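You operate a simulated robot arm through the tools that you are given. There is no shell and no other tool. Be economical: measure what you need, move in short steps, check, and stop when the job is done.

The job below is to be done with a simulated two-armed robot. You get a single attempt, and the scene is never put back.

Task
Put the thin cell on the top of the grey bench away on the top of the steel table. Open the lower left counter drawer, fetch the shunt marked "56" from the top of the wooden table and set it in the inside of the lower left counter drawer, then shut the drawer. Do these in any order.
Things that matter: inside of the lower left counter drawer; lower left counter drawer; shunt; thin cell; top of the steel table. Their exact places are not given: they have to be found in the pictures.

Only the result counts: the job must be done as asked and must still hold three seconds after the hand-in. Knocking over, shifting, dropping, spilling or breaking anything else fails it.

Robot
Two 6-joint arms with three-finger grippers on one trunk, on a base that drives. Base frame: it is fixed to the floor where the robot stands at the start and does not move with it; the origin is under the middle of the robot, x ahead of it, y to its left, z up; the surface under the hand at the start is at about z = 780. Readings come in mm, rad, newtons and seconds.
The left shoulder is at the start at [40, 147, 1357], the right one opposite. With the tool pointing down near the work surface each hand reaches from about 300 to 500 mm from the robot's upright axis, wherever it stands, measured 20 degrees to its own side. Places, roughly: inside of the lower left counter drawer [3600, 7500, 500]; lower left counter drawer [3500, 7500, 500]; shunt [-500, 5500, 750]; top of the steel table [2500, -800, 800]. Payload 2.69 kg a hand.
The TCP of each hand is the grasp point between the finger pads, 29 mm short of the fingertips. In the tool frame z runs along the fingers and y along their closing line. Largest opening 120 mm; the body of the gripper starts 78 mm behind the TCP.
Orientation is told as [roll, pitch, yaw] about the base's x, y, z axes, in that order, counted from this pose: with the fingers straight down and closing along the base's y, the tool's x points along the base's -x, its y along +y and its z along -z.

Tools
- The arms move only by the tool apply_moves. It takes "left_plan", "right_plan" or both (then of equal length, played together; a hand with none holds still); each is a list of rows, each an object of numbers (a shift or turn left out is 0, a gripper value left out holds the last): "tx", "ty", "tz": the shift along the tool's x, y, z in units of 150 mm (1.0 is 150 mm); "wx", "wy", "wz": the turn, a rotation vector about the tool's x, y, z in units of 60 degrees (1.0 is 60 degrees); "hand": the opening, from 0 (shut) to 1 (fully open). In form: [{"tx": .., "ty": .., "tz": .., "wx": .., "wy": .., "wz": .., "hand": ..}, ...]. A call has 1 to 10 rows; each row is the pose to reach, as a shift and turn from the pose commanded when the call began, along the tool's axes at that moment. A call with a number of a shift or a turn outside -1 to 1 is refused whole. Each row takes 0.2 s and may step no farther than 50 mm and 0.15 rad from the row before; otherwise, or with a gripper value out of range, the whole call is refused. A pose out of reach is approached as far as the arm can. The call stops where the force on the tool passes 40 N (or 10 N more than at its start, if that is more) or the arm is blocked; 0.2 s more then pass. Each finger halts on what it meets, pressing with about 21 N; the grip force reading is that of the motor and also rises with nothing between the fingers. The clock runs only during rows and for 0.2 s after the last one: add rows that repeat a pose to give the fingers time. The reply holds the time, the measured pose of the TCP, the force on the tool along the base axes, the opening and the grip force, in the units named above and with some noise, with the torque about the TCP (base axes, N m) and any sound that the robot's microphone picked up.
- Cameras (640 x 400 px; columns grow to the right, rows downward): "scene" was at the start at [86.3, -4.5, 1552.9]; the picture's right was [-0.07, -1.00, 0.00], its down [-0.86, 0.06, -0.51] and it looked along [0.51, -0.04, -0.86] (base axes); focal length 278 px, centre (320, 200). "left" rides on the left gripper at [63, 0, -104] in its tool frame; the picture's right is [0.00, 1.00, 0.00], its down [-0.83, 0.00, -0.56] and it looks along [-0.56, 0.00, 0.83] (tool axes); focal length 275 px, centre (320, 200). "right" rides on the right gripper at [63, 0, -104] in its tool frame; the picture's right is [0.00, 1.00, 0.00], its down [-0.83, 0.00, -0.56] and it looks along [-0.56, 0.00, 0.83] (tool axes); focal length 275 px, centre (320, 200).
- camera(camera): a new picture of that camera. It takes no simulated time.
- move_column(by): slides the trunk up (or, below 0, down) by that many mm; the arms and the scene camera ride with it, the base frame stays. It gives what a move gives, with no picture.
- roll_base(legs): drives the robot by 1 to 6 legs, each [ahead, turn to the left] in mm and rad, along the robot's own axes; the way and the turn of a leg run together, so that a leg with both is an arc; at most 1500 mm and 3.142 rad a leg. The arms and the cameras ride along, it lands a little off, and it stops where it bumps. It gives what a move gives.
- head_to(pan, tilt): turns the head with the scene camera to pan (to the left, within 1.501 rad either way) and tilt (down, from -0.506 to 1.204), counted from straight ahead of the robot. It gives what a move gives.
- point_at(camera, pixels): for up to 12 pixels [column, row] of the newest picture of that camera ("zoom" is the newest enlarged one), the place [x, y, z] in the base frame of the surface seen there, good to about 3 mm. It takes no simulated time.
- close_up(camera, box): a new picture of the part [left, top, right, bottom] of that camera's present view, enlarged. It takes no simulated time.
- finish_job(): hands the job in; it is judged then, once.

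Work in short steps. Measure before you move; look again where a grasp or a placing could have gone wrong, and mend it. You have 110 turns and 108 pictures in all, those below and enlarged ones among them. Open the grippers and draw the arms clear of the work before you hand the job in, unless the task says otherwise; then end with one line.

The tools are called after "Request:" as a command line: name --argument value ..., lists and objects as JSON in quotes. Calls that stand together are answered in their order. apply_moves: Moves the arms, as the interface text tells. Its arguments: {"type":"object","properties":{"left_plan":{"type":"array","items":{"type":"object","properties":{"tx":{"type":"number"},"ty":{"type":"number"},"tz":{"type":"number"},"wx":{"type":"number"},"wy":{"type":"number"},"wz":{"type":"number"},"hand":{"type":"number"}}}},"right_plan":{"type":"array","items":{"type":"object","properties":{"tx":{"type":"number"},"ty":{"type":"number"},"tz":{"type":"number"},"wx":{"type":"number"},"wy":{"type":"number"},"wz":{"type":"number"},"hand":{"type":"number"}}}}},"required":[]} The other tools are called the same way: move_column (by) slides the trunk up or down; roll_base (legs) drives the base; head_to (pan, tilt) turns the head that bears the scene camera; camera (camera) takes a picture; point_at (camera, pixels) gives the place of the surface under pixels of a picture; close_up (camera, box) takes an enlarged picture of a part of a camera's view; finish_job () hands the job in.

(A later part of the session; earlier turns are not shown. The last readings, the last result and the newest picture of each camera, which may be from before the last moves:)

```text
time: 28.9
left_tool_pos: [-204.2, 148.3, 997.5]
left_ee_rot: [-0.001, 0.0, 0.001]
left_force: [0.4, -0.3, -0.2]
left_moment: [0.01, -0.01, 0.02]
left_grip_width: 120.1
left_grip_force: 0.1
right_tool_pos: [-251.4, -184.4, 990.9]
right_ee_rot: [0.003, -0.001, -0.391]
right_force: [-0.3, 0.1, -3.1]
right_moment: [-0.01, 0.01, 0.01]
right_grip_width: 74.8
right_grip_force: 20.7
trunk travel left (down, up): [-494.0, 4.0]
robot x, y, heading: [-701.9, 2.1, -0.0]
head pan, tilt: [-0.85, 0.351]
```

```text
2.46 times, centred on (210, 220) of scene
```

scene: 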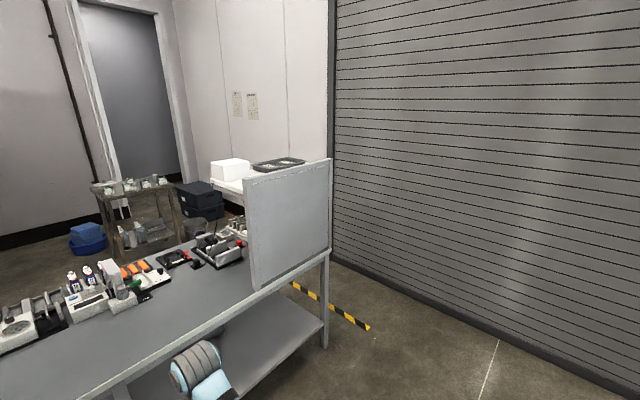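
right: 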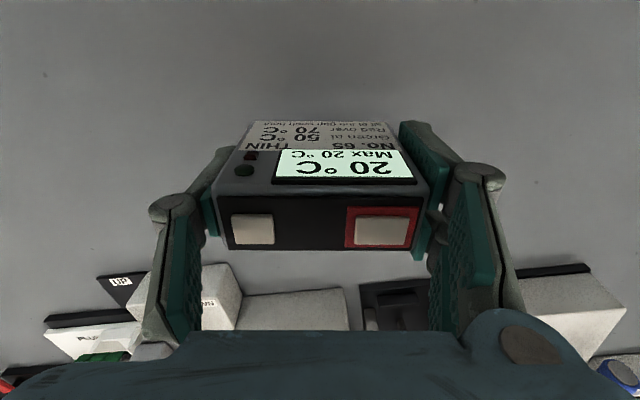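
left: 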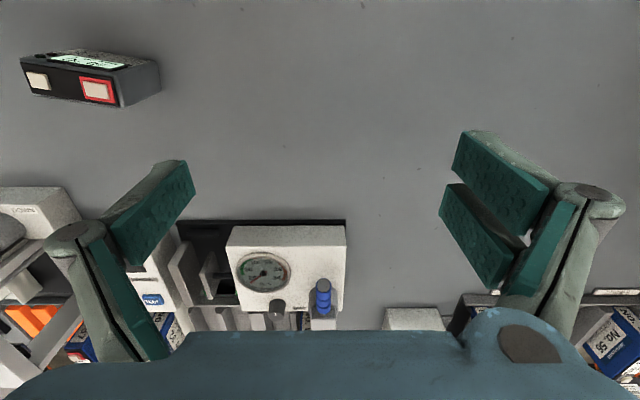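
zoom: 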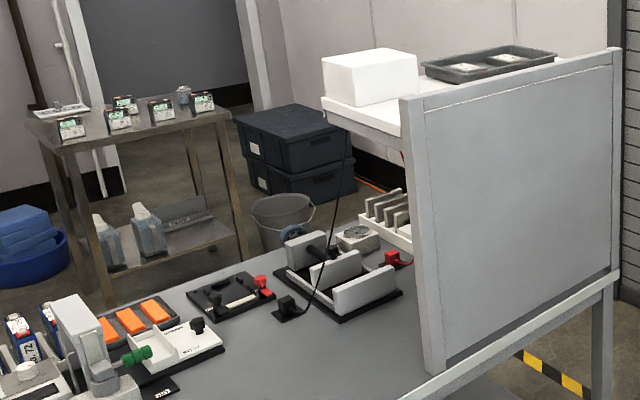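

The right corridor is 860 mm wide (y -1200 to -2060), shelf is above the bench. I drive to (-700,-1630) and face along it.

Request:
roll_base --legs '[[0, -1.571], [1500, 0], [130, 0], [0, 1.571]]'

Request:
head_to --pan 0.0 --tilt 0.45

Request:
camera --camera "scene"

```text
time: 39.9
left_tool_pos: [-538.9, -1997.3, 996.8]
left_ee_rot: [0.001, 0.006, -1.565]
left_force: [-0.2, 0.4, -0.4]
left_moment: [0.01, 0.03, -0.01]
left_grip_width: 120.1
left_grip_force: 0.0
right_tool_pos: [-872.4, -1953.4, 990.7]
right_ee_rot: [-0.001, -0.001, -1.955]
right_force: [-0.2, 0.2, -3.3]
right_moment: [0.02, -0.01, 0.0]
right_grip_width: 74.8
right_grip_force: 21.3
trunk travel left (down, up): [-494.0, 4.0]
robot x, y, heading: [-695.8, -1501.7, -1.56]
head pan, tilt: [-0.85, 0.351]
stopped in leg 2: the force on the tool passed its limit at 74 N (the readings are from after the stop); the commanded pose is now the measured one
```

```text
time: 41.1
left_tool_pos: [-538.9, -1996.1, 997.0]
left_ee_rot: [0.001, 0.007, -1.565]
left_force: [0.0, 0.2, 0.8]
left_moment: [-0.02, 0.01, -0.03]
left_grip_width: 120.1
left_grip_force: 0.0
right_tool_pos: [-872.2, -1953.9, 990.9]
right_ee_rot: [0.001, 0.001, -1.955]
right_force: [-0.2, -0.2, -3.0]
right_moment: [0.01, 0.0, -0.01]
right_grip_width: 74.9
right_grip_force: 21.0
trunk travel left (down, up): [-494.0, 4.0]
robot x, y, heading: [-694.7, -1503.2, -1.558]
head pan, tilt: [0.0, 0.45]
```

```text
68 pictures are left
```

scene: 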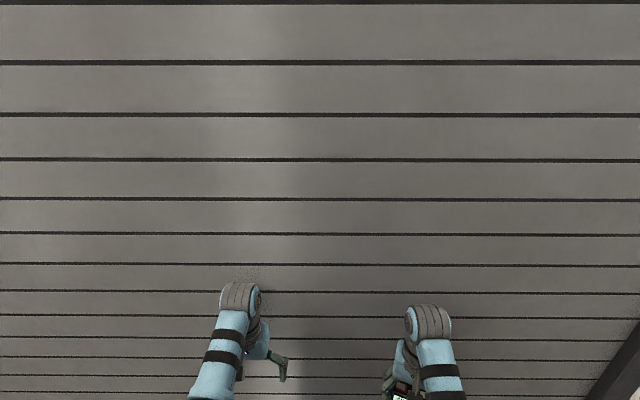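

The left wrist touched the roll-up door. I back off 100 mm, turn, and sidestep into the corridor's middle.

Request:
roll_base --legs '[[-100, 0], [0, 1.56], [0, -0.4], [570, 0], [0, 0.4]]'

Request:
camera --camera "scene"

Request:
camera --camera "right"

```text
time: 51.3
left_tool_pos: [321.4, -1472.8, 998.3]
left_ee_rot: [0.0, 0.006, 0.004]
left_force: [0.4, -0.7, -0.4]
left_moment: [-0.02, 0.0, -0.01]
left_grip_width: 120.2
left_grip_force: 0.0
right_tool_pos: [277.7, -1804.8, 991.9]
right_ee_rot: [0.001, 0.0, -0.388]
right_force: [-0.2, -0.1, -2.7]
right_moment: [-0.03, -0.01, -0.02]
right_grip_width: 74.6
right_grip_force: 21.4
trunk travel left (down, up): [-494.0, 4.0]
robot x, y, heading: [-173.7, -1623.3, 0.005]
head pan, tilt: [0.0, 0.45]
```

```text
67 pictures are left
```

scene: 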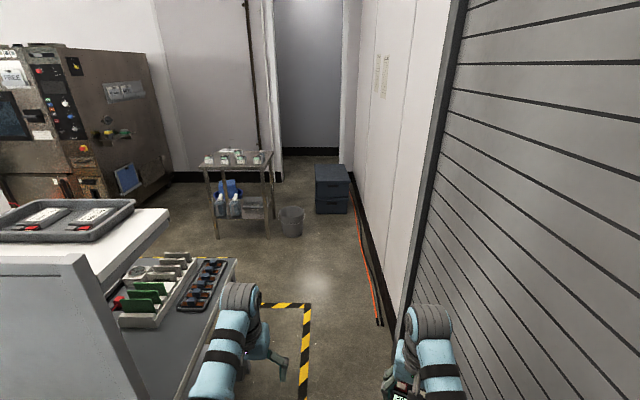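

```text
66 pictures are left
```

right: 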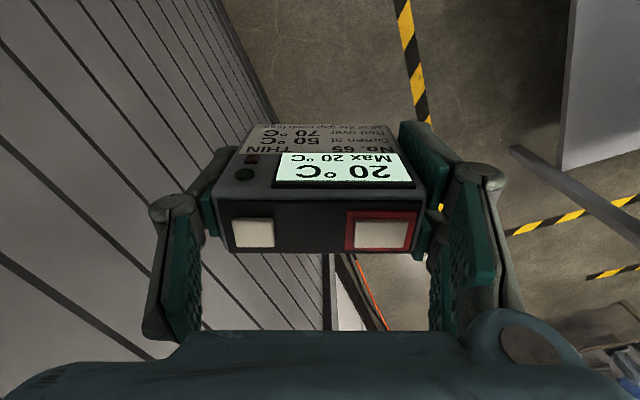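

The corridor is clear; I check the door frame and bench corner clearances.

Request:
point_at --camera "scene" --pixels '[[398, 325], [380, 322], [236, 262], [207, 300], [305, 305], [290, 235], [265, 168], [207, 168], [218, 237], [267, 237], [130, 205]]'

```text
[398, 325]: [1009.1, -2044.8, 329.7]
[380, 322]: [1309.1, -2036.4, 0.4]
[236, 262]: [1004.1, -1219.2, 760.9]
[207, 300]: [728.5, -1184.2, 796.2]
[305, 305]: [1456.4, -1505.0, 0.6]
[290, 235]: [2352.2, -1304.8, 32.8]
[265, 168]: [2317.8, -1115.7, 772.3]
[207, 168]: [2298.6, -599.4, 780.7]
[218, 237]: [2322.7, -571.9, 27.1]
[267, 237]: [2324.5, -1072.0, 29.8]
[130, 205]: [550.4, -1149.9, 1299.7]
```

I drive to (1650,-1625), turn, go up to y≈-850 and face the steel table.

Request:
roll_base --legs '[[1500, 0], [320, 0], [0, 1.566], [775, 0], [0, -1.571]]'

Request:
head_to --pan 0.0 --tilt 0.6

Request:
camera --camera "scene"

Request:
close_up --camera "scene" --box '[200, 140, 440, 290]'

```text
time: 71.8
left_tool_pos: [2126.3, -693.1, 996.9]
left_ee_rot: [0.0, 0.007, 0.017]
left_force: [0.2, -0.4, -0.2]
left_moment: [0.01, -0.02, 0.01]
left_grip_width: 120.1
left_grip_force: 0.1
right_tool_pos: [2087.3, -1025.8, 992.6]
right_ee_rot: [0.002, 0.0, -0.372]
right_force: [0.0, 0.0, -2.8]
right_moment: [0.01, 0.0, 0.03]
right_grip_width: 74.7
right_grip_force: 21.2
trunk travel left (down, up): [-494.0, 4.0]
robot x, y, heading: [1636.4, -849.9, 0.017]
head pan, tilt: [0.0, 0.45]
```

```text
time: 72.5
left_tool_pos: [2127.0, -693.9, 997.3]
left_ee_rot: [0.0, 0.005, 0.019]
left_force: [-0.4, 0.0, 0.6]
left_moment: [0.0, 0.01, -0.02]
left_grip_width: 120.3
left_grip_force: 0.1
right_tool_pos: [2086.4, -1025.3, 990.6]
right_ee_rot: [0.001, -0.001, -0.372]
right_force: [-0.3, -0.1, -3.4]
right_moment: [-0.03, 0.0, 0.01]
right_grip_width: 74.6
right_grip_force: 20.8
trunk travel left (down, up): [-494.0, 4.0]
robot x, y, heading: [1636.5, -853.3, 0.016]
head pan, tilt: [0.0, 0.6]
```

```text
65 pictures are left
```

scene: 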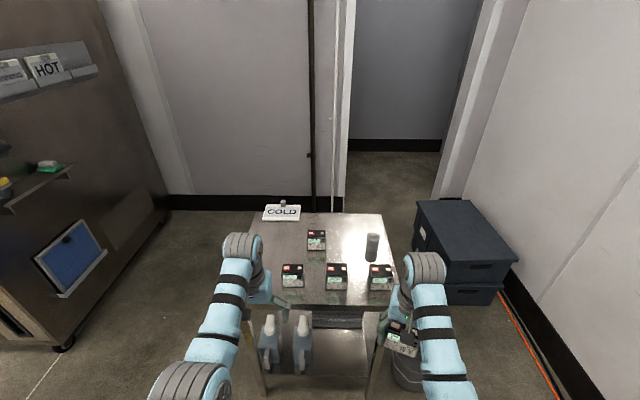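

```text
2.67 times, centred on (320, 215) of scene
```

zoom: 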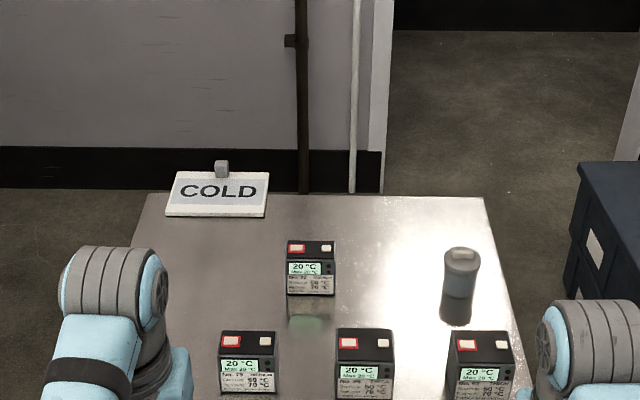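

The table carries four other cells, a cylinder and a COLD sign. I measure their places to find a free spot.

Request:
point_at --camera "scene" --pixels '[[292, 267], [336, 267], [381, 267], [316, 235], [373, 240], [283, 303], [330, 303], [300, 215], [382, 215], [250, 218], [391, 265], [373, 262]]'

```text
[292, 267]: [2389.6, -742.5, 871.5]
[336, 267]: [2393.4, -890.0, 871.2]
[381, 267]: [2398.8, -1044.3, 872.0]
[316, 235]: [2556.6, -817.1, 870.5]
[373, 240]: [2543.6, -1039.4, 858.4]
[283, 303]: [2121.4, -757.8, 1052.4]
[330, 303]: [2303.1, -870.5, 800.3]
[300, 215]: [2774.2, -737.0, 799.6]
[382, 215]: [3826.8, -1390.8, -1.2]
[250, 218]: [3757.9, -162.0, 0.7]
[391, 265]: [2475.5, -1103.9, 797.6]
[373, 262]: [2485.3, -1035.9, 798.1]
```

The front-left corner of the table (y -580 to -700) may be free; I look with the left hand's camera.

Request:
camera --camera "left"

Request:
point_at --camera "left" --pixels '[[320, 300], [450, 320], [250, 300], [400, 240]]'

```text
63 pictures are left
```

left: 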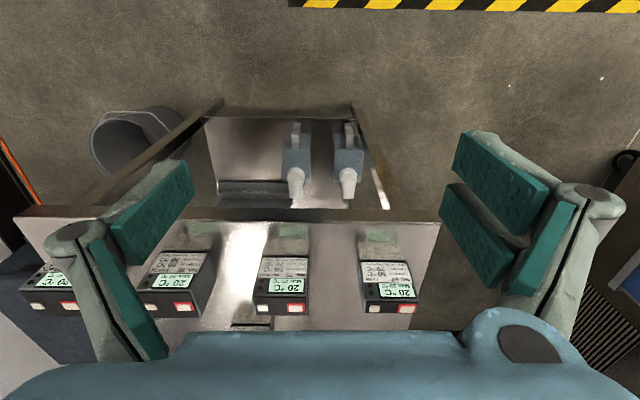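

```text
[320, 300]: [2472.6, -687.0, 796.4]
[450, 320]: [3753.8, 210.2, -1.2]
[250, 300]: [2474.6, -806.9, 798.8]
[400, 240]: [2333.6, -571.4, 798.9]
```

A fifth cell stands front-left, so I choose a free second-row spot near (2470,-938), approaching from above by lowering the trunk. First I square up the right hand and tuck the left hand back and up.

Request:
apply_moves --left_plan '[{"tx": 0.25, "tz": -0.12}, {"tx": 0.5, "tz": -0.25}, {"tx": 0.75, "tz": -0.37}, {"tx": 1.0, "tz": -0.5}, {"tx": 1.0, "tz": -0.5}]' --right_plan '[{"tx": -0.006, "ty": 0.06, "wz": -0.09}, {"tx": -0.012, "ty": 0.11, "wz": -0.18}, {"tx": -0.018, "ty": 0.16, "wz": -0.27}, {"tx": -0.023, "ty": 0.217, "wz": -0.355}, {"tx": -0.023, "ty": 0.217, "wz": -0.355}]'

Request:
camera --camera "scene"

```text
time: 73.7
left_tool_pos: [2056.7, -709.1, 988.2]
left_ee_rot: [0.023, -0.018, 0.029]
left_force: [-0.2, -0.3, -0.2]
left_moment: [0.02, 0.01, 0.04]
left_grip_width: 120.2
left_grip_force: 0.0
left hand out of reach, approached as far as the arm can: row 1, 2, 3, 4, 5
right_tool_pos: [2102.1, -996.8, 991.1]
right_ee_rot: [0.0, 0.001, 0.001]
right_force: [0.3, -0.7, -3.4]
right_moment: [-0.01, -0.01, 0.02]
right_grip_width: 74.6
right_grip_force: 21.1
trunk travel left (down, up): [-494.0, 4.0]
robot x, y, heading: [1631.4, -850.9, 0.021]
head pan, tilt: [0.0, 0.6]
```

```text
62 pictures are left
```

scene: 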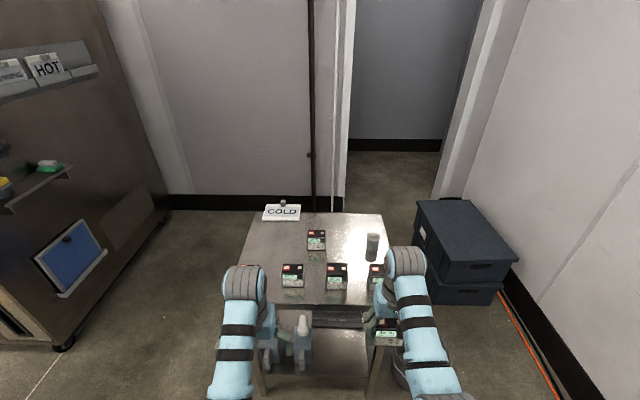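

Left hand can't go higher, but it clears the cells as long as I lower the trunk by only ~60. I now approach the table with a small sidestep to the left.

Request:
roll_base --legs '[[0, 0.14], [340, 0], [0, -0.16]]'

Request:
head_to --pan -0.25 --tilt 0.95

Request:
camera --camera "scene"

Request:
camera --camera "right"

```text
time: 77.2
left_tool_pos: [2387.2, -654.1, 981.7]
left_ee_rot: [0.026, -0.004, 0.018]
left_force: [-1.1, -0.5, -0.8]
left_moment: [0.0, -0.01, 0.01]
left_grip_width: 119.9
left_grip_force: 0.1
right_tool_pos: [2436.5, -947.1, 991.9]
right_ee_rot: [0.0, -0.002, -0.013]
right_force: [0.0, -0.1, -3.3]
right_moment: [-0.01, -0.03, 0.0]
right_grip_width: 74.7
right_grip_force: 21.1
trunk travel left (down, up): [-494.0, 4.0]
robot x, y, heading: [1971.3, -796.8, 0.006]
head pan, tilt: [0.0, 0.6]
```

```text
time: 78.0
left_tool_pos: [2389.4, -653.3, 982.5]
left_ee_rot: [0.034, -0.005, 0.018]
left_force: [1.0, -0.5, 0.4]
left_moment: [-0.01, 0.01, 0.0]
left_grip_width: 120.1
left_grip_force: 0.0
right_tool_pos: [2437.2, -948.6, 990.8]
right_ee_rot: [0.002, 0.0, -0.014]
right_force: [0.0, -0.5, -3.6]
right_moment: [0.01, -0.01, -0.05]
right_grip_width: 74.9
right_grip_force: 21.1
trunk travel left (down, up): [-494.0, 4.0]
robot x, y, heading: [1972.1, -797.8, 0.011]
head pan, tilt: [-0.25, 0.949]
```

```text
61 pictures are left
```

scene: 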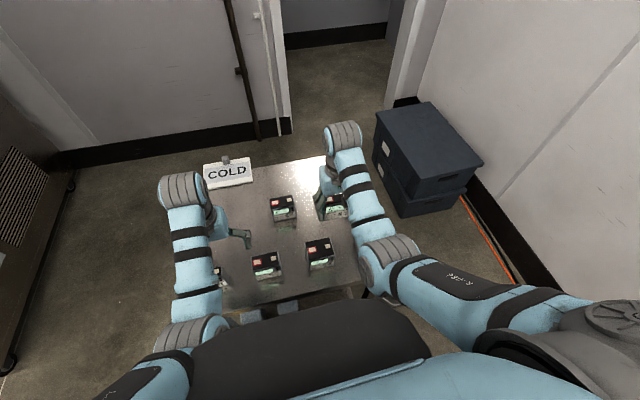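

```text
60 pictures are left
```

right: 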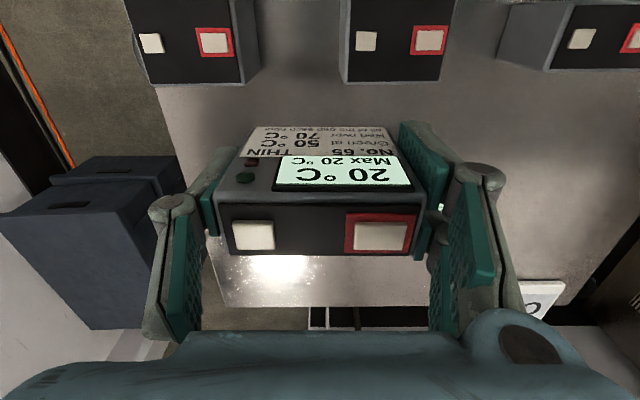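

I re-measure neighbours around the drop spot from here.

Request:
point_at --camera "scene" --pixels '[[272, 200], [294, 202], [296, 218], [306, 243], [332, 240], [320, 240], [305, 222], [311, 185], [256, 258]]'

Request:
point_at --camera "right" --pixels '[[395, 80], [345, 80], [440, 80], [205, 80], [250, 290], [395, 90]]'

```text
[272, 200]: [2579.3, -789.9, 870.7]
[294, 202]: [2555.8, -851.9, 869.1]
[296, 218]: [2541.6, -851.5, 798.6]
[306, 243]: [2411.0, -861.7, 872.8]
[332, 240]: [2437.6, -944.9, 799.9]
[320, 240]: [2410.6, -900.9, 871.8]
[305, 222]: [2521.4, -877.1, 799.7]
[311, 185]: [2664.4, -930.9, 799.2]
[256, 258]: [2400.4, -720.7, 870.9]
```

```text
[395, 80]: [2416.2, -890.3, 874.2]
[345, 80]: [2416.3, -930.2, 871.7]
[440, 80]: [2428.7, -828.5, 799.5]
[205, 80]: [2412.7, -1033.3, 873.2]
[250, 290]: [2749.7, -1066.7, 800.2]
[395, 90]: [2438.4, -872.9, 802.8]
```

Spot (2475,-945) is free. I drive 37 mm further and look at the placing height.

Request:
roll_base --legs '[[37, 0]]'

Request:
move_column --by -60

Request:
camera --camera "scene"

Request:
camera --camera "left"

```text
time: 78.8
left_tool_pos: [2417.8, -654.1, 983.5]
left_ee_rot: [0.034, -0.01, 0.021]
left_force: [-0.4, -0.7, -0.5]
left_moment: [0.01, -0.07, -0.01]
left_grip_width: 120.2
left_grip_force: 0.1
right_tool_pos: [2465.9, -948.5, 995.1]
right_ee_rot: [0.001, -0.006, -0.013]
right_force: [-0.6, -0.2, -2.1]
right_moment: [0.03, -0.09, 0.01]
right_grip_width: 74.8
right_grip_force: 21.5
trunk travel left (down, up): [-494.0, 4.0]
robot x, y, heading: [2005.2, -793.0, 0.004]
head pan, tilt: [-0.25, 0.949]
```

```text
time: 79.8
left_tool_pos: [2426.1, -651.9, 921.0]
left_ee_rot: [0.036, -0.002, 0.021]
left_force: [0.9, 0.2, 0.0]
left_moment: [0.01, 0.03, -0.03]
left_grip_width: 120.3
left_grip_force: 0.0
right_tool_pos: [2474.6, -947.3, 929.5]
right_ee_rot: [0.002, 0.001, -0.012]
right_force: [1.0, -1.0, -3.6]
right_moment: [0.01, 0.01, 0.03]
right_grip_width: 74.9
right_grip_force: 20.8
trunk travel left (down, up): [-434.0, 64.0]
robot x, y, heading: [2006.9, -795.1, 0.004]
head pan, tilt: [-0.25, 0.949]
```

```text
59 pictures are left
```

scene: 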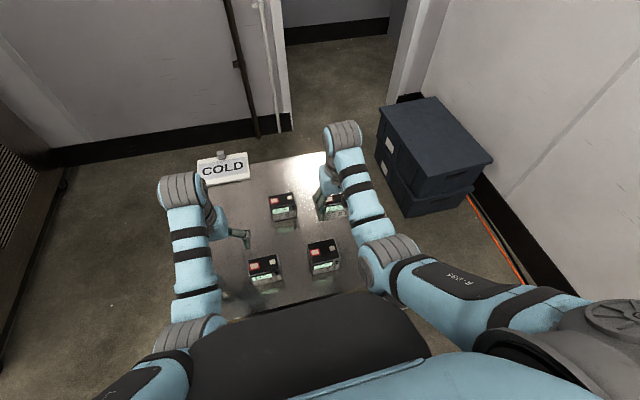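

```text
58 pictures are left
```

left: 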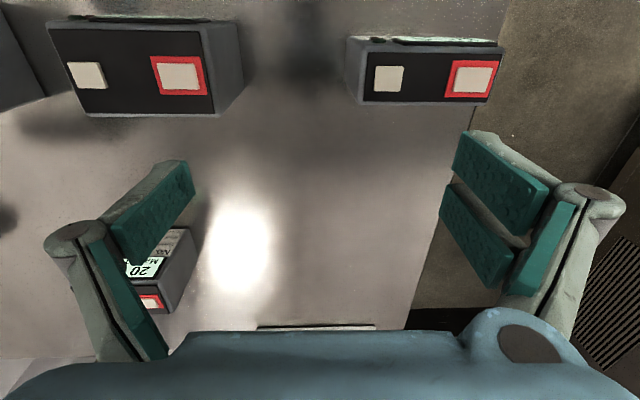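

Clear everywhere. I lower the right hand 84 mm to just above the table.

Request:
apply_moves --right_plan '[{"tz": 0.2}, {"tz": 0.4}, {"tz": 0.52}, {"tz": 0.56}, {"tz": 0.56}]'

```text
time: 81.0
left_tool_pos: [2425.8, -654.1, 922.6]
left_ee_rot: [0.036, -0.004, 0.021]
left_force: [0.2, 0.1, 0.8]
left_moment: [-0.01, 0.02, -0.01]
left_grip_width: 120.2
left_grip_force: 0.0
right_tool_pos: [2472.9, -948.4, 847.3]
right_ee_rot: [0.001, 0.0, -0.014]
right_force: [0.7, 0.6, -4.0]
right_moment: [0.0, 0.01, -0.02]
right_grip_width: 74.8
right_grip_force: 21.4
trunk travel left (down, up): [-434.0, 64.0]
robot x, y, heading: [2009.3, -795.4, 0.005]
head pan, tilt: [-0.25, 0.949]
```

In small steps I go down the last few mm until the force shows contact.

Request:
apply_moves --right_plan '[{"tz": 0.02}, {"tz": 0.035}, {"tz": 0.035}]'

Request:
camera --camera "right"

```text
time: 81.8
left_tool_pos: [2425.0, -651.6, 922.0]
left_ee_rot: [0.035, -0.002, 0.019]
left_force: [-0.1, 0.9, -0.2]
left_moment: [-0.01, 0.0, 0.0]
left_grip_width: 120.0
left_grip_force: 0.1
right_tool_pos: [2472.6, -948.4, 843.5]
right_ee_rot: [0.0, 0.001, -0.016]
right_force: [0.1, 0.1, -0.4]
right_moment: [-0.15, 0.05, 0.06]
right_grip_width: 74.6
right_grip_force: 21.0
trunk travel left (down, up): [-434.0, 64.0]
robot x, y, heading: [2006.5, -794.0, 0.008]
head pan, tilt: [-0.25, 0.949]
```

```text
57 pictures are left
```

right: 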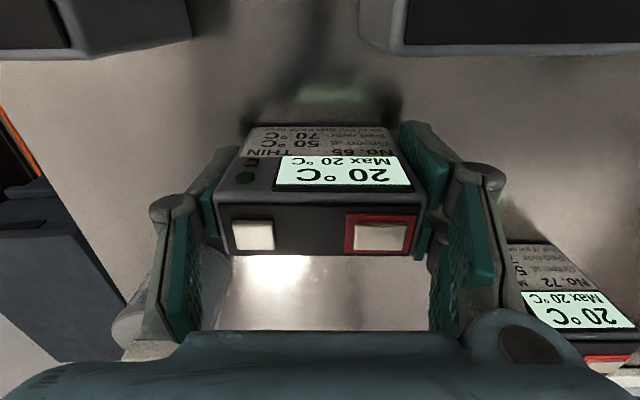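

The table carries it (force -0.4). I open gently and rise.

Request:
apply_moves --right_plan '[{"hand": 0.75}, {"hand": 0.75}, {"hand": 0.75}, {"tz": -0.2}, {"tz": -0.4}, {"tz": -0.55}, {"tz": -0.55}]'

Request:
camera --camera "right"

```text
time: 83.4
left_tool_pos: [2424.2, -652.4, 921.9]
left_ee_rot: [0.034, -0.004, 0.02]
left_force: [-0.4, 0.3, 0.0]
left_moment: [0.02, 0.0, 0.03]
left_grip_width: 120.1
left_grip_force: 0.0
right_tool_pos: [2473.4, -948.3, 926.9]
right_ee_rot: [0.001, -0.001, -0.015]
right_force: [-0.2, 0.7, 0.3]
right_moment: [-0.06, -0.02, 0.0]
right_grip_width: 90.1
right_grip_force: 0.0
trunk travel left (down, up): [-434.0, 64.0]
robot x, y, heading: [2005.9, -795.5, 0.012]
head pan, tilt: [-0.25, 0.949]
```

```text
56 pictures are left
```

right: 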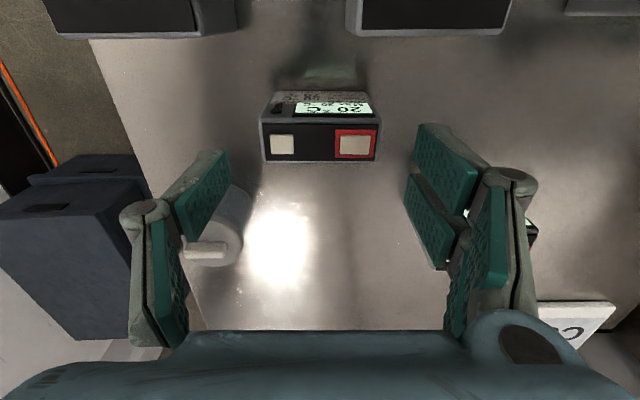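

The thin cell stands on the steel table. I raise the trunk, back off, and turn to face +y to plan the way.

Request:
move_column --by 60

Request:
roll_base --legs '[[-380, 0], [0, 1.56]]'

Request:
head_to --pan 0.0 --tilt 0.3

Request:
camera --camera "scene"

```text
time: 84.4
left_tool_pos: [2424.2, -651.1, 981.5]
left_ee_rot: [0.035, -0.003, 0.018]
left_force: [0.4, 0.6, 0.0]
left_moment: [-0.01, 0.0, 0.0]
left_grip_width: 120.1
left_grip_force: 0.0
right_tool_pos: [2472.4, -947.2, 986.5]
right_ee_rot: [0.0, 0.001, -0.014]
right_force: [0.8, 0.3, -0.2]
right_moment: [0.04, -0.02, 0.0]
right_grip_width: 89.9
right_grip_force: 0.0
trunk travel left (down, up): [-494.0, 4.0]
robot x, y, heading: [2008.4, -795.4, 0.005]
head pan, tilt: [-0.25, 0.949]
```

```text
time: 90.6
left_tool_pos: [1496.0, -376.0, 981.8]
left_ee_rot: [0.035, -0.005, 1.565]
left_force: [-1.2, 0.6, 0.5]
left_moment: [-0.02, 0.01, 0.03]
left_grip_width: 120.1
left_grip_force: 0.1
right_tool_pos: [1793.3, -337.2, 984.4]
right_ee_rot: [0.002, -0.001, 1.532]
right_force: [0.7, -0.6, -0.3]
right_moment: [-0.01, 0.0, 0.0]
right_grip_width: 89.9
right_grip_force: 0.0
trunk travel left (down, up): [-494.0, 4.0]
robot x, y, heading: [1627.2, -797.6, 1.547]
head pan, tilt: [-0.25, 0.949]
```

```text
time: 91.6
left_tool_pos: [1494.5, -376.2, 982.3]
left_ee_rot: [0.034, -0.004, 1.565]
left_force: [0.5, -0.7, -0.7]
left_moment: [0.0, 0.0, -0.04]
left_grip_width: 120.0
left_grip_force: 0.1
right_tool_pos: [1793.5, -336.8, 985.8]
right_ee_rot: [-0.001, -0.001, 1.532]
right_force: [-0.5, 0.5, -0.6]
right_moment: [0.01, -0.03, -0.03]
right_grip_width: 90.1
right_grip_force: 0.1
trunk travel left (down, up): [-494.0, 4.0]
robot x, y, heading: [1627.8, -798.0, 1.552]
head pan, tilt: [0.0, 0.3]
```

```text
55 pictures are left
```

scene: 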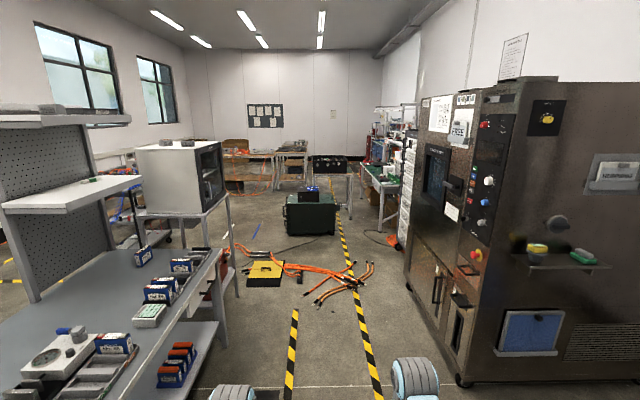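

Orange cables lie on the floor ahead, then a dark green case. I measure the aisle's extent.

Request:
point_at --camera "scene" --pixels '[[245, 285], [375, 262], [320, 305], [395, 245], [405, 275], [285, 220], [335, 233], [340, 190], [465, 385], [220, 310], [385, 212], [350, 205]]'

Request:
close_up --camera "scene" --box '[200, 120, 440, 320]'

```text
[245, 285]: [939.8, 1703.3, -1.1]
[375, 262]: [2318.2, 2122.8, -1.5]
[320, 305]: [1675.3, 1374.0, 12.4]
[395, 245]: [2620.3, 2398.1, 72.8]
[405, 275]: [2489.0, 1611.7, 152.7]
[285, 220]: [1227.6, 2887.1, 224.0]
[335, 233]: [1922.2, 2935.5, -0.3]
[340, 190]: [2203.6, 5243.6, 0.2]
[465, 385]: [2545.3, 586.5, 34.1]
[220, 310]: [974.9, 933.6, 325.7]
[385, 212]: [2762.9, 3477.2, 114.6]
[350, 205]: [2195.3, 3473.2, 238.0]
```

```text
2.00 times, centred on (320, 220) of scene
```

zoom: 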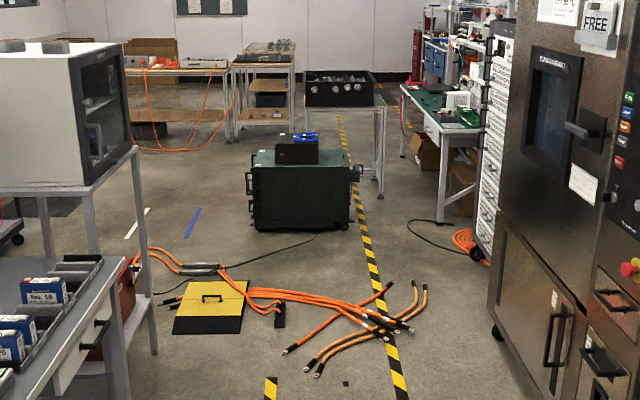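

The cables leave too narrow a gap by the oven, so I go back through the right corridor (reverse, turn, then forward) and up the west side.

Request:
roll_base --legs '[[-825, 0.015], [0, 1.575], [1500, 0], [630, 0], [0, -1.571], [1500, 0]]'

Request:
camera --camera "scene"

```text
time: 120.9
left_tool_pos: [-657.1, 314.8, 981.9]
left_ee_rot: [0.034, -0.005, 1.592]
left_force: [0.0, 0.3, 0.4]
left_moment: [0.0, -0.01, 0.0]
left_grip_width: 120.2
left_grip_force: 0.0
right_tool_pos: [-361.1, 364.9, 986.5]
right_ee_rot: [-0.003, -0.002, 1.558]
right_force: [0.6, -1.5, -0.4]
right_moment: [0.01, -0.03, -0.02]
right_grip_width: 90.1
right_grip_force: 0.1
trunk travel left (down, up): [-494.0, 4.0]
robot x, y, heading: [-513.4, -100.0, 1.576]
head pan, tilt: [0.0, 0.3]
```

```text
53 pictures are left
```

scene: 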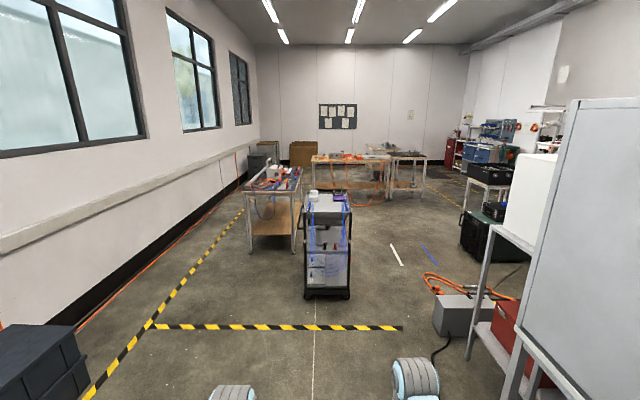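

I see a wooden table at (275,185), another at (355,165), and a cart ahead at (327,240). I measure and zoom.

Request:
point_at --camera "scene" --pixels '[[272, 185], [250, 252], [292, 250], [307, 297], [347, 298], [434, 330], [345, 160], [330, 210], [405, 160], [390, 195], [475, 250], [398, 255]]'

Request:
close_up --camera "scene" --box '[220, 130, 460, 280]'

```text
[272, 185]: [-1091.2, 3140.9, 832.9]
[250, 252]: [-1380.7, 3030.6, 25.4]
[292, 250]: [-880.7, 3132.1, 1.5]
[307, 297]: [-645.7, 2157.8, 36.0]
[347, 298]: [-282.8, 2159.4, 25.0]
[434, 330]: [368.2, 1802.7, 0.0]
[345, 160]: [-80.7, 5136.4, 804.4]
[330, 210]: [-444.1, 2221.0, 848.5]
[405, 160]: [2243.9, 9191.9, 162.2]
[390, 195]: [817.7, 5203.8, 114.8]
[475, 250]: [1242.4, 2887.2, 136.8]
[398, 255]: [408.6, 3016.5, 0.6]
```

```text
2.67 times, centred on (340, 205) of scene
```

zoom: 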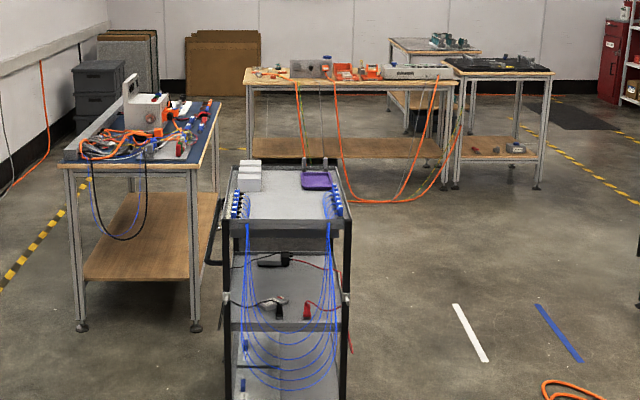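

I check the west lane between the left table and the wall, as an alternative to the narrow gap by the cart.

Request:
point_at --camera "scene" --pixels '[[150, 260], [190, 225], [225, 190], [205, 220], [235, 215], [250, 185], [302, 220], [255, 165], [222, 200]]'

Request:
point_at --camera "zoom" --pixels '[[82, 325], [193, 328], [245, 160], [130, 95], [215, 100], [265, 80], [440, 80], [100, 130]]'

```text
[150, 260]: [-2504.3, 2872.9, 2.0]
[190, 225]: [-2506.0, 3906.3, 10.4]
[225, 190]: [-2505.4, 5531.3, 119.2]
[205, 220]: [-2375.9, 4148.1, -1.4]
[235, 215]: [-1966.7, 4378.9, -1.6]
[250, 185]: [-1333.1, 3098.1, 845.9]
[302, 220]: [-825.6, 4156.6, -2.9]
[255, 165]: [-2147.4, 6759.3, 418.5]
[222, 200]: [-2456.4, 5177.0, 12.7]
```

```text
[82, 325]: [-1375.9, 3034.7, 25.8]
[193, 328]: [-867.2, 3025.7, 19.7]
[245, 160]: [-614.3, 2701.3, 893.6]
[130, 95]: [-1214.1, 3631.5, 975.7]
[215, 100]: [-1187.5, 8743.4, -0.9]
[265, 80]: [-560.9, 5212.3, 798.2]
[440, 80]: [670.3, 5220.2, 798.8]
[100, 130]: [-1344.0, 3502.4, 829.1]
```

The west lane (x -2505 to -1400) is wide. I drive along it to about (-1900,5380) and turn to face the wooden table.

Request:
roll_base --legs '[[0, 0.502], [1430, 0], [1430, 0], [0, -0.507], [1500, 0], [1480, 0]]'

Request:
roll_base --legs '[[0, -1.571]]'

Request:
head_to --pan 0.0 --tilt 0.4

Request:
camera --camera "scene"

```text
time: 151.7
left_tool_pos: [-1991.2, 5844.2, 980.5]
left_ee_rot: [0.035, -0.005, 1.571]
left_force: [0.2, -0.1, 0.5]
left_moment: [0.02, 0.0, 0.0]
left_grip_width: 120.1
left_grip_force: 0.0
right_tool_pos: [-1694.1, 5887.0, 985.7]
right_ee_rot: [0.0, -0.003, 1.538]
right_force: [0.0, -0.5, -0.1]
right_moment: [0.03, 0.0, 0.03]
right_grip_width: 90.4
right_grip_force: 0.1
trunk travel left (down, up): [-494.0, 4.0]
robot x, y, heading: [-1857.0, 5423.5, 1.556]
head pan, tilt: [0.0, 0.3]
```

```text
time: 155.9
left_tool_pos: [-1438.8, 5563.8, 981.7]
left_ee_rot: [0.034, -0.004, 0.012]
left_force: [0.3, 0.3, -0.1]
left_moment: [-0.01, 0.02, -0.01]
left_grip_width: 119.9
left_grip_force: 0.1
right_tool_pos: [-1393.2, 5267.1, 984.4]
right_ee_rot: [0.001, 0.0, -0.023]
right_force: [0.6, -1.4, 0.6]
right_moment: [-0.01, 0.02, 0.0]
right_grip_width: 89.9
right_grip_force: 0.1
trunk travel left (down, up): [-494.0, 4.0]
robot x, y, heading: [-1857.9, 5426.3, -0.002]
head pan, tilt: [0.0, 0.3]
```

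```text
time: 156.6
left_tool_pos: [-1438.0, 5565.6, 981.1]
left_ee_rot: [0.037, -0.003, 0.013]
left_force: [0.8, -0.3, 0.7]
left_moment: [0.0, -0.01, -0.02]
left_grip_width: 120.0
left_grip_force: 0.0
right_tool_pos: [-1391.1, 5268.3, 985.2]
right_ee_rot: [0.0, 0.0, -0.027]
right_force: [0.6, -0.1, 0.2]
right_moment: [0.02, 0.01, -0.04]
right_grip_width: 90.0
right_grip_force: 0.0
trunk travel left (down, up): [-494.0, 4.0]
robot x, y, heading: [-1856.0, 5422.4, -0.002]
head pan, tilt: [0.0, 0.4]
```

```text
51 pictures are left
```

scene: 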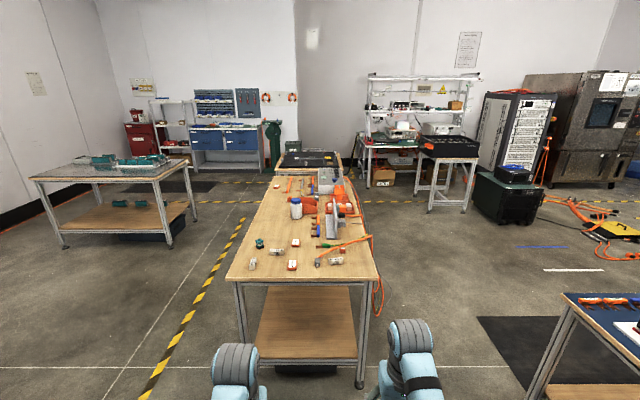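

The wooden table is ahead with small items at its near end. I zoom and see the blue counter at (225,140) too.

Request:
close_up --camera "scene" --box '[220, 170, 400, 290]'

Request:
close_up --camera "scene" --box '[120, 80, 300, 190]'

Request:
point_at --camera "scene" --pixels '[[252, 263], [293, 266], [259, 243], [335, 258], [228, 282], [378, 280], [240, 380], [360, 385], [195, 165], [245, 165], [275, 165], [140, 215]]'

```text
3.33 times, centred on (310, 230) of scene
```

zoom: 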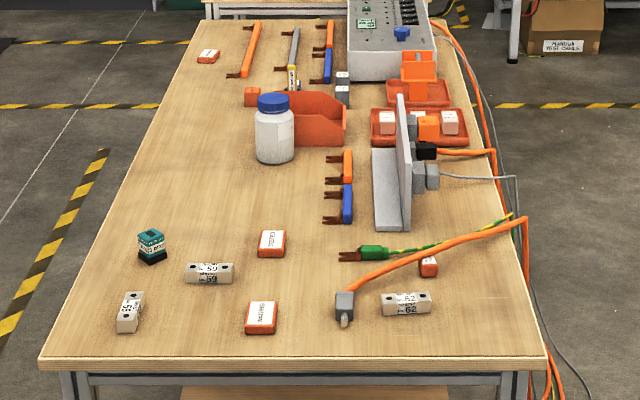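

```text
3.56 times, centred on (210, 135) of scene
```

zoom: 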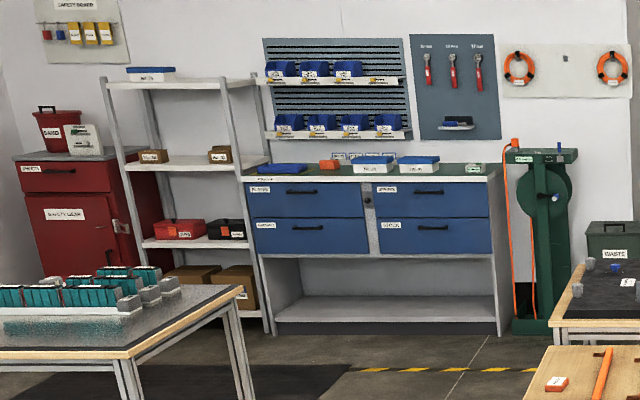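

```text
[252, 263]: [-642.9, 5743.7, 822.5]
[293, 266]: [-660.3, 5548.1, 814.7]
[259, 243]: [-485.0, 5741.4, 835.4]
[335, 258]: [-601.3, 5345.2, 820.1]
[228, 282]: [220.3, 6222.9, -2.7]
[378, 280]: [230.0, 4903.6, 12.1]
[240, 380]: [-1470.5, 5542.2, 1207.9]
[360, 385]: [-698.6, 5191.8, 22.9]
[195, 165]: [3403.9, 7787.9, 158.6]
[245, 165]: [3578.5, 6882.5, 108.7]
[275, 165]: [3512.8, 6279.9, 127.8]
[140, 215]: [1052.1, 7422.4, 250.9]
```

Three white shunts are visible; the leftmost at (-643,5744) may be "56". I approach with a sidestep and read the marks.

Request:
roll_base --legs '[[0, 0.2], [800, 0], [0, -0.2]]'

Request:
head_to --pan 0.1 --tilt 0.95

Request:
camera --camera "scene"

Request:
camera --camera "left"

```text
time: 162.4
left_tool_pos: [-652.6, 5722.1, 981.3]
left_ee_rot: [0.036, -0.003, 0.011]
left_force: [-0.3, 0.5, 0.1]
left_moment: [0.0, 0.01, -0.01]
left_grip_width: 119.8
left_grip_force: 0.1
right_tool_pos: [-607.5, 5424.2, 985.9]
right_ee_rot: [0.0, 0.0, -0.023]
right_force: [0.2, -1.2, 0.5]
right_moment: [-0.01, 0.0, -0.01]
right_grip_width: 89.8
right_grip_force: 0.0
trunk travel left (down, up): [-494.0, 4.0]
robot x, y, heading: [-1073.0, 5577.5, -0.005]
head pan, tilt: [0.0, 0.4]
```

```text
time: 163.3
left_tool_pos: [-653.2, 5721.2, 979.8]
left_ee_rot: [0.036, -0.003, 0.011]
left_force: [0.1, 0.2, 0.4]
left_moment: [0.0, 0.0, -0.04]
left_grip_width: 120.1
left_grip_force: 0.0
right_tool_pos: [-606.1, 5423.3, 984.9]
right_ee_rot: [0.003, 0.0, -0.023]
right_force: [-0.1, -0.3, 0.0]
right_moment: [0.01, 0.0, 0.01]
right_grip_width: 89.9
right_grip_force: 0.1
trunk travel left (down, up): [-494.0, 4.0]
robot x, y, heading: [-1071.8, 5582.1, -0.004]
head pan, tilt: [0.099, 0.949]
```

```text
48 pictures are left
```

scene: 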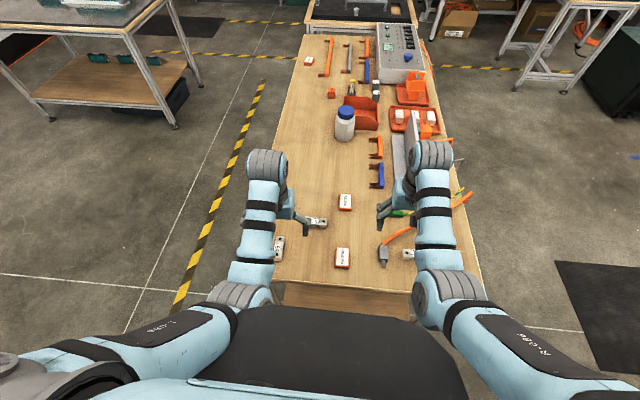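

```text
47 pictures are left
```

left: 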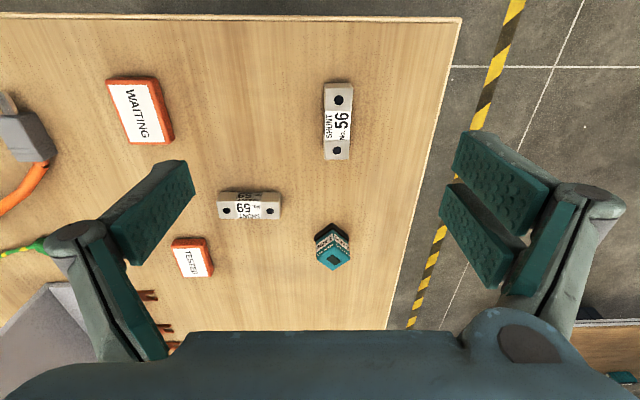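

The left camera shows the shunt "No. 56" at (337,120), long axis along x. I measure it.

Request:
point_at --camera "left" --pixels '[[338, 84], [337, 158], [325, 120], [351, 120], [337, 120], [360, 120], [338, 135], [400, 100]]'

Request:
close_up --camera "left" --box '[290, 70, 390, 170]'

```text
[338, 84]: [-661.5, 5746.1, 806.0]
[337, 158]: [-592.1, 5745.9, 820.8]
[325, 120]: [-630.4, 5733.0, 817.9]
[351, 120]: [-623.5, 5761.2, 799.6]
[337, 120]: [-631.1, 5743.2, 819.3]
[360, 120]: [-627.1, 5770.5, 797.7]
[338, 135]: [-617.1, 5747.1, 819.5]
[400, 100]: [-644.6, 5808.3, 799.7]
```

```text
4.00 times, centred on (340, 120) of left
```

zoom: 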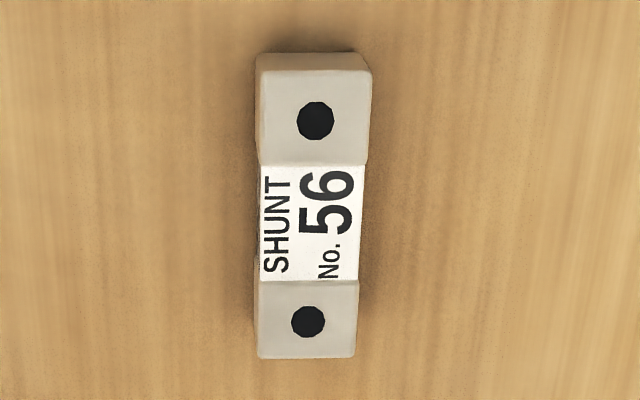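

Shunt centre ≈(-626,5746), top 820. I lower the trunk by 70 and centre the left hand above it.

Request:
move_column --by -70

Request:
apply_moves --left_plan '[{"tx": -0.09, "ty": 0.083, "wx": 0.034, "wz": 0.038}, {"tx": -0.18, "ty": 0.167, "wx": 0.034, "wz": 0.038}, {"tx": -0.18, "ty": 0.167, "tz": 0.2, "wx": 0.034, "wz": 0.038}, {"tx": -0.18, "ty": 0.167, "tz": 0.2, "wx": 0.034, "wz": 0.038}]'

Request:
camera --camera "left"

```text
time: 164.4
left_tool_pos: [-653.6, 5719.9, 910.9]
left_ee_rot: [0.038, -0.003, 0.012]
left_force: [0.2, -0.1, 0.3]
left_moment: [0.0, -0.01, -0.01]
left_grip_width: 120.2
left_grip_force: 0.0
right_tool_pos: [-607.3, 5423.0, 914.9]
right_ee_rot: [0.0, -0.001, -0.025]
right_force: [-0.8, 0.3, -1.1]
right_moment: [0.05, 0.02, -0.03]
right_grip_width: 90.0
right_grip_force: 0.2
trunk travel left (down, up): [-424.0, 74.0]
robot x, y, heading: [-1071.6, 5578.6, -0.005]
head pan, tilt: [0.099, 0.949]
```

```text
time: 165.4
left_tool_pos: [-626.7, 5747.6, 882.6]
left_ee_rot: [0.001, -0.003, -0.028]
left_force: [0.9, 0.8, -0.5]
left_moment: [0.02, 0.0, -0.03]
left_grip_width: 120.3
left_grip_force: 0.0
right_tool_pos: [-606.1, 5422.9, 915.0]
right_ee_rot: [0.002, -0.001, -0.025]
right_force: [0.2, -0.2, 0.5]
right_moment: [0.01, -0.01, 0.03]
right_grip_width: 89.9
right_grip_force: 0.0
trunk travel left (down, up): [-424.0, 74.0]
robot x, y, heading: [-1071.5, 5577.5, -0.002]
head pan, tilt: [0.099, 0.949]
```

```text
45 pictures are left
```

left: 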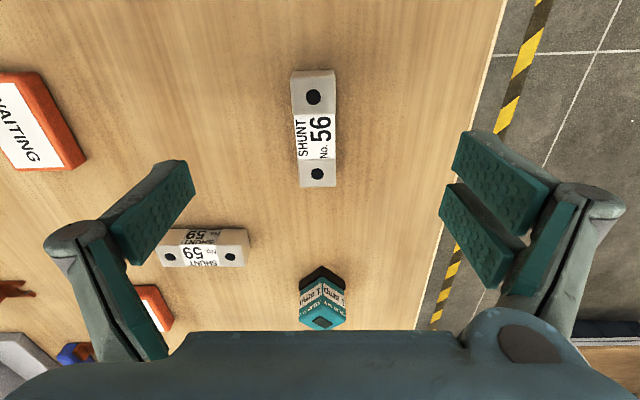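

Shunt 59 comes close to the -y finger; I measure its end and the 56 again.

Request:
point_at --camera "left" --pixels '[[245, 245], [165, 245], [247, 258], [314, 97], [317, 173], [300, 130], [333, 130], [320, 275]]'

```text
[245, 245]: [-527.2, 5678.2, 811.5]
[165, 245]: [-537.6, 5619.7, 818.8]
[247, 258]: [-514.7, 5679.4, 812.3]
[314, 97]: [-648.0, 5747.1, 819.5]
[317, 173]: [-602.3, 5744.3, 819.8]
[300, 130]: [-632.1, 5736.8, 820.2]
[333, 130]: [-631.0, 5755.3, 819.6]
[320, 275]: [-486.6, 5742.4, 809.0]
```

Well centred and clear. I go down to z≈830 and close.

Request:
apply_moves --left_plan '[{"tz": 0.15}, {"tz": 0.3}, {"tz": 0.35}, {"tz": 0.35}]'

Request:
apply_moves --left_plan '[{"hand": 0.1}, {"hand": 0.1}, {"hand": 0.1}, {"hand": 0.1}, {"hand": 0.1}, {"hand": 0.1}]'

Request:
camera --camera "left"

```text
time: 166.4
left_tool_pos: [-627.0, 5748.1, 829.1]
left_ee_rot: [0.002, -0.001, -0.027]
left_force: [-0.3, -0.7, 0.9]
left_moment: [-0.05, -0.01, 0.0]
left_grip_width: 120.5
left_grip_force: 0.1
right_tool_pos: [-606.3, 5423.8, 917.1]
right_ee_rot: [0.003, -0.002, -0.023]
right_force: [-0.6, 0.5, -0.1]
right_moment: [0.0, 0.02, 0.02]
right_grip_width: 89.9
right_grip_force: 0.0
trunk travel left (down, up): [-424.0, 74.0]
robot x, y, heading: [-1069.0, 5578.7, -0.003]
head pan, tilt: [0.099, 0.949]
```

```text
time: 167.8
left_tool_pos: [-625.8, 5747.6, 829.9]
left_ee_rot: [0.003, -0.002, -0.028]
left_force: [-0.3, 0.0, 1.0]
left_moment: [-0.05, 0.04, 0.01]
left_grip_width: 25.9
left_grip_force: 21.3
right_tool_pos: [-606.7, 5422.5, 915.0]
right_ee_rot: [0.003, 0.0, -0.023]
right_force: [-0.4, -0.3, 0.2]
right_moment: [0.01, 0.0, -0.01]
right_grip_width: 90.3
right_grip_force: 0.1
trunk travel left (down, up): [-424.0, 74.0]
robot x, y, heading: [-1073.0, 5582.8, -0.005]
head pan, tilt: [0.099, 0.949]
```

```text
44 pictures are left
```

left: 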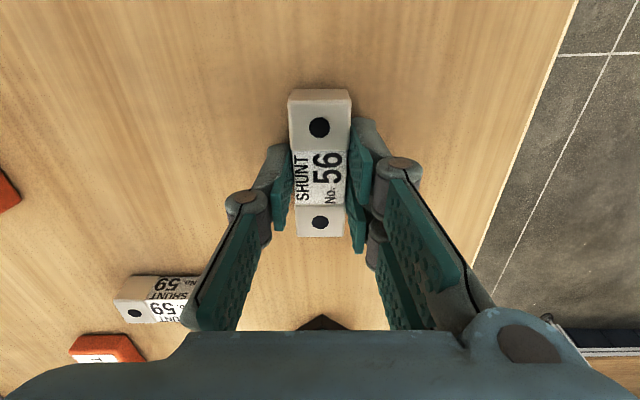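

Gripped at 26 mm. I lift, raise the trunk, and back off from the table.

Request:
apply_moves --left_plan '[{"tz": -0.15}, {"tz": -0.35}, {"tz": -0.5}, {"tz": -0.5}]'

Request:
move_column --by 70

Request:
roll_base --legs '[[-350, 0]]'

Request:
camera --camera "left"

Request:
head_to --pan 0.5 --tilt 0.4

Request:
camera --camera "scene"

```text
time: 168.8
left_tool_pos: [-625.7, 5747.1, 904.1]
left_ee_rot: [0.0, 0.0, -0.028]
left_force: [0.5, 0.1, -2.5]
left_moment: [-0.03, 0.03, 0.01]
left_grip_width: 25.8
left_grip_force: 21.0
right_tool_pos: [-606.8, 5423.8, 915.8]
right_ee_rot: [0.0, 0.0, -0.022]
right_force: [-0.2, 0.0, 1.1]
right_moment: [0.04, 0.03, -0.02]
right_grip_width: 90.0
right_grip_force: 0.0
trunk travel left (down, up): [-424.0, 74.0]
robot x, y, heading: [-1071.1, 5580.0, -0.005]
head pan, tilt: [0.099, 0.949]
```

```text
time: 169.9
left_tool_pos: [-626.5, 5746.8, 975.2]
left_ee_rot: [0.002, -0.001, -0.027]
left_force: [-0.5, -0.4, -2.5]
left_moment: [0.03, -0.02, -0.01]
left_grip_width: 26.2
left_grip_force: 21.0
right_tool_pos: [-606.8, 5423.7, 984.7]
right_ee_rot: [0.0, 0.0, -0.025]
right_force: [0.7, -0.7, -0.4]
right_moment: [-0.02, -0.03, 0.0]
right_grip_width: 90.0
right_grip_force: 0.1
trunk travel left (down, up): [-494.0, 4.0]
robot x, y, heading: [-1069.0, 5582.7, -0.005]
head pan, tilt: [0.099, 0.949]
```

```text
time: 172.2
left_tool_pos: [-973.9, 5749.0, 972.9]
left_ee_rot: [0.0, 0.004, -0.026]
left_force: [0.8, -0.3, -2.0]
left_moment: [-0.01, 0.05, -0.01]
left_grip_width: 26.0
left_grip_force: 20.7
right_tool_pos: [-952.1, 5423.3, 983.0]
right_ee_rot: [0.0, 0.0, -0.022]
right_force: [0.5, 0.3, 1.0]
right_moment: [-0.02, -0.01, 0.02]
right_grip_width: 90.0
right_grip_force: 0.0
trunk travel left (down, up): [-494.0, 4.0]
robot x, y, heading: [-1418.5, 5580.9, -0.002]
head pan, tilt: [0.099, 0.949]
```

```text
43 pictures are left
```

left: 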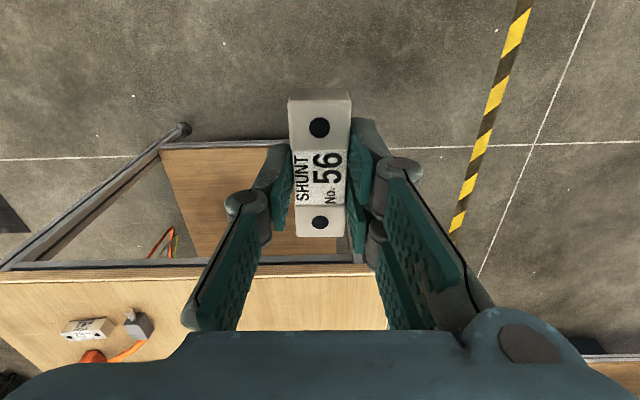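

```text
time: 173.1
left_tool_pos: [-975.9, 5748.9, 975.4]
left_ee_rot: [0.001, -0.001, -0.027]
left_force: [-0.5, 0.1, -2.4]
left_moment: [0.03, 0.01, -0.01]
left_grip_width: 25.8
left_grip_force: 21.2
right_tool_pos: [-955.1, 5423.7, 986.1]
right_ee_rot: [0.002, -0.001, -0.022]
right_force: [-0.1, -0.6, -0.5]
right_moment: [-0.02, -0.01, 0.0]
right_grip_width: 90.1
right_grip_force: 0.1
trunk travel left (down, up): [-494.0, 4.0]
robot x, y, heading: [-1414.0, 5579.5, -0.006]
head pan, tilt: [0.499, 0.4]
```

```text
42 pictures are left
```

scene: 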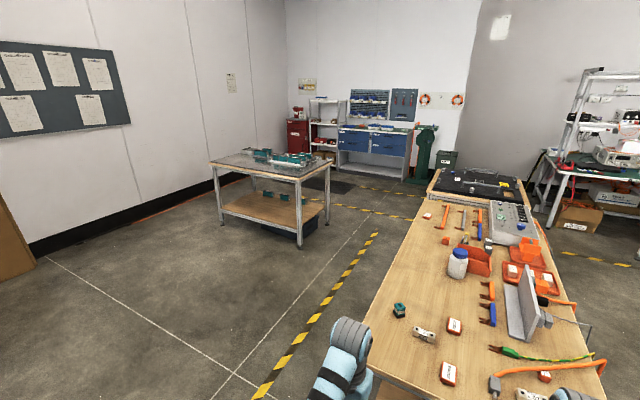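

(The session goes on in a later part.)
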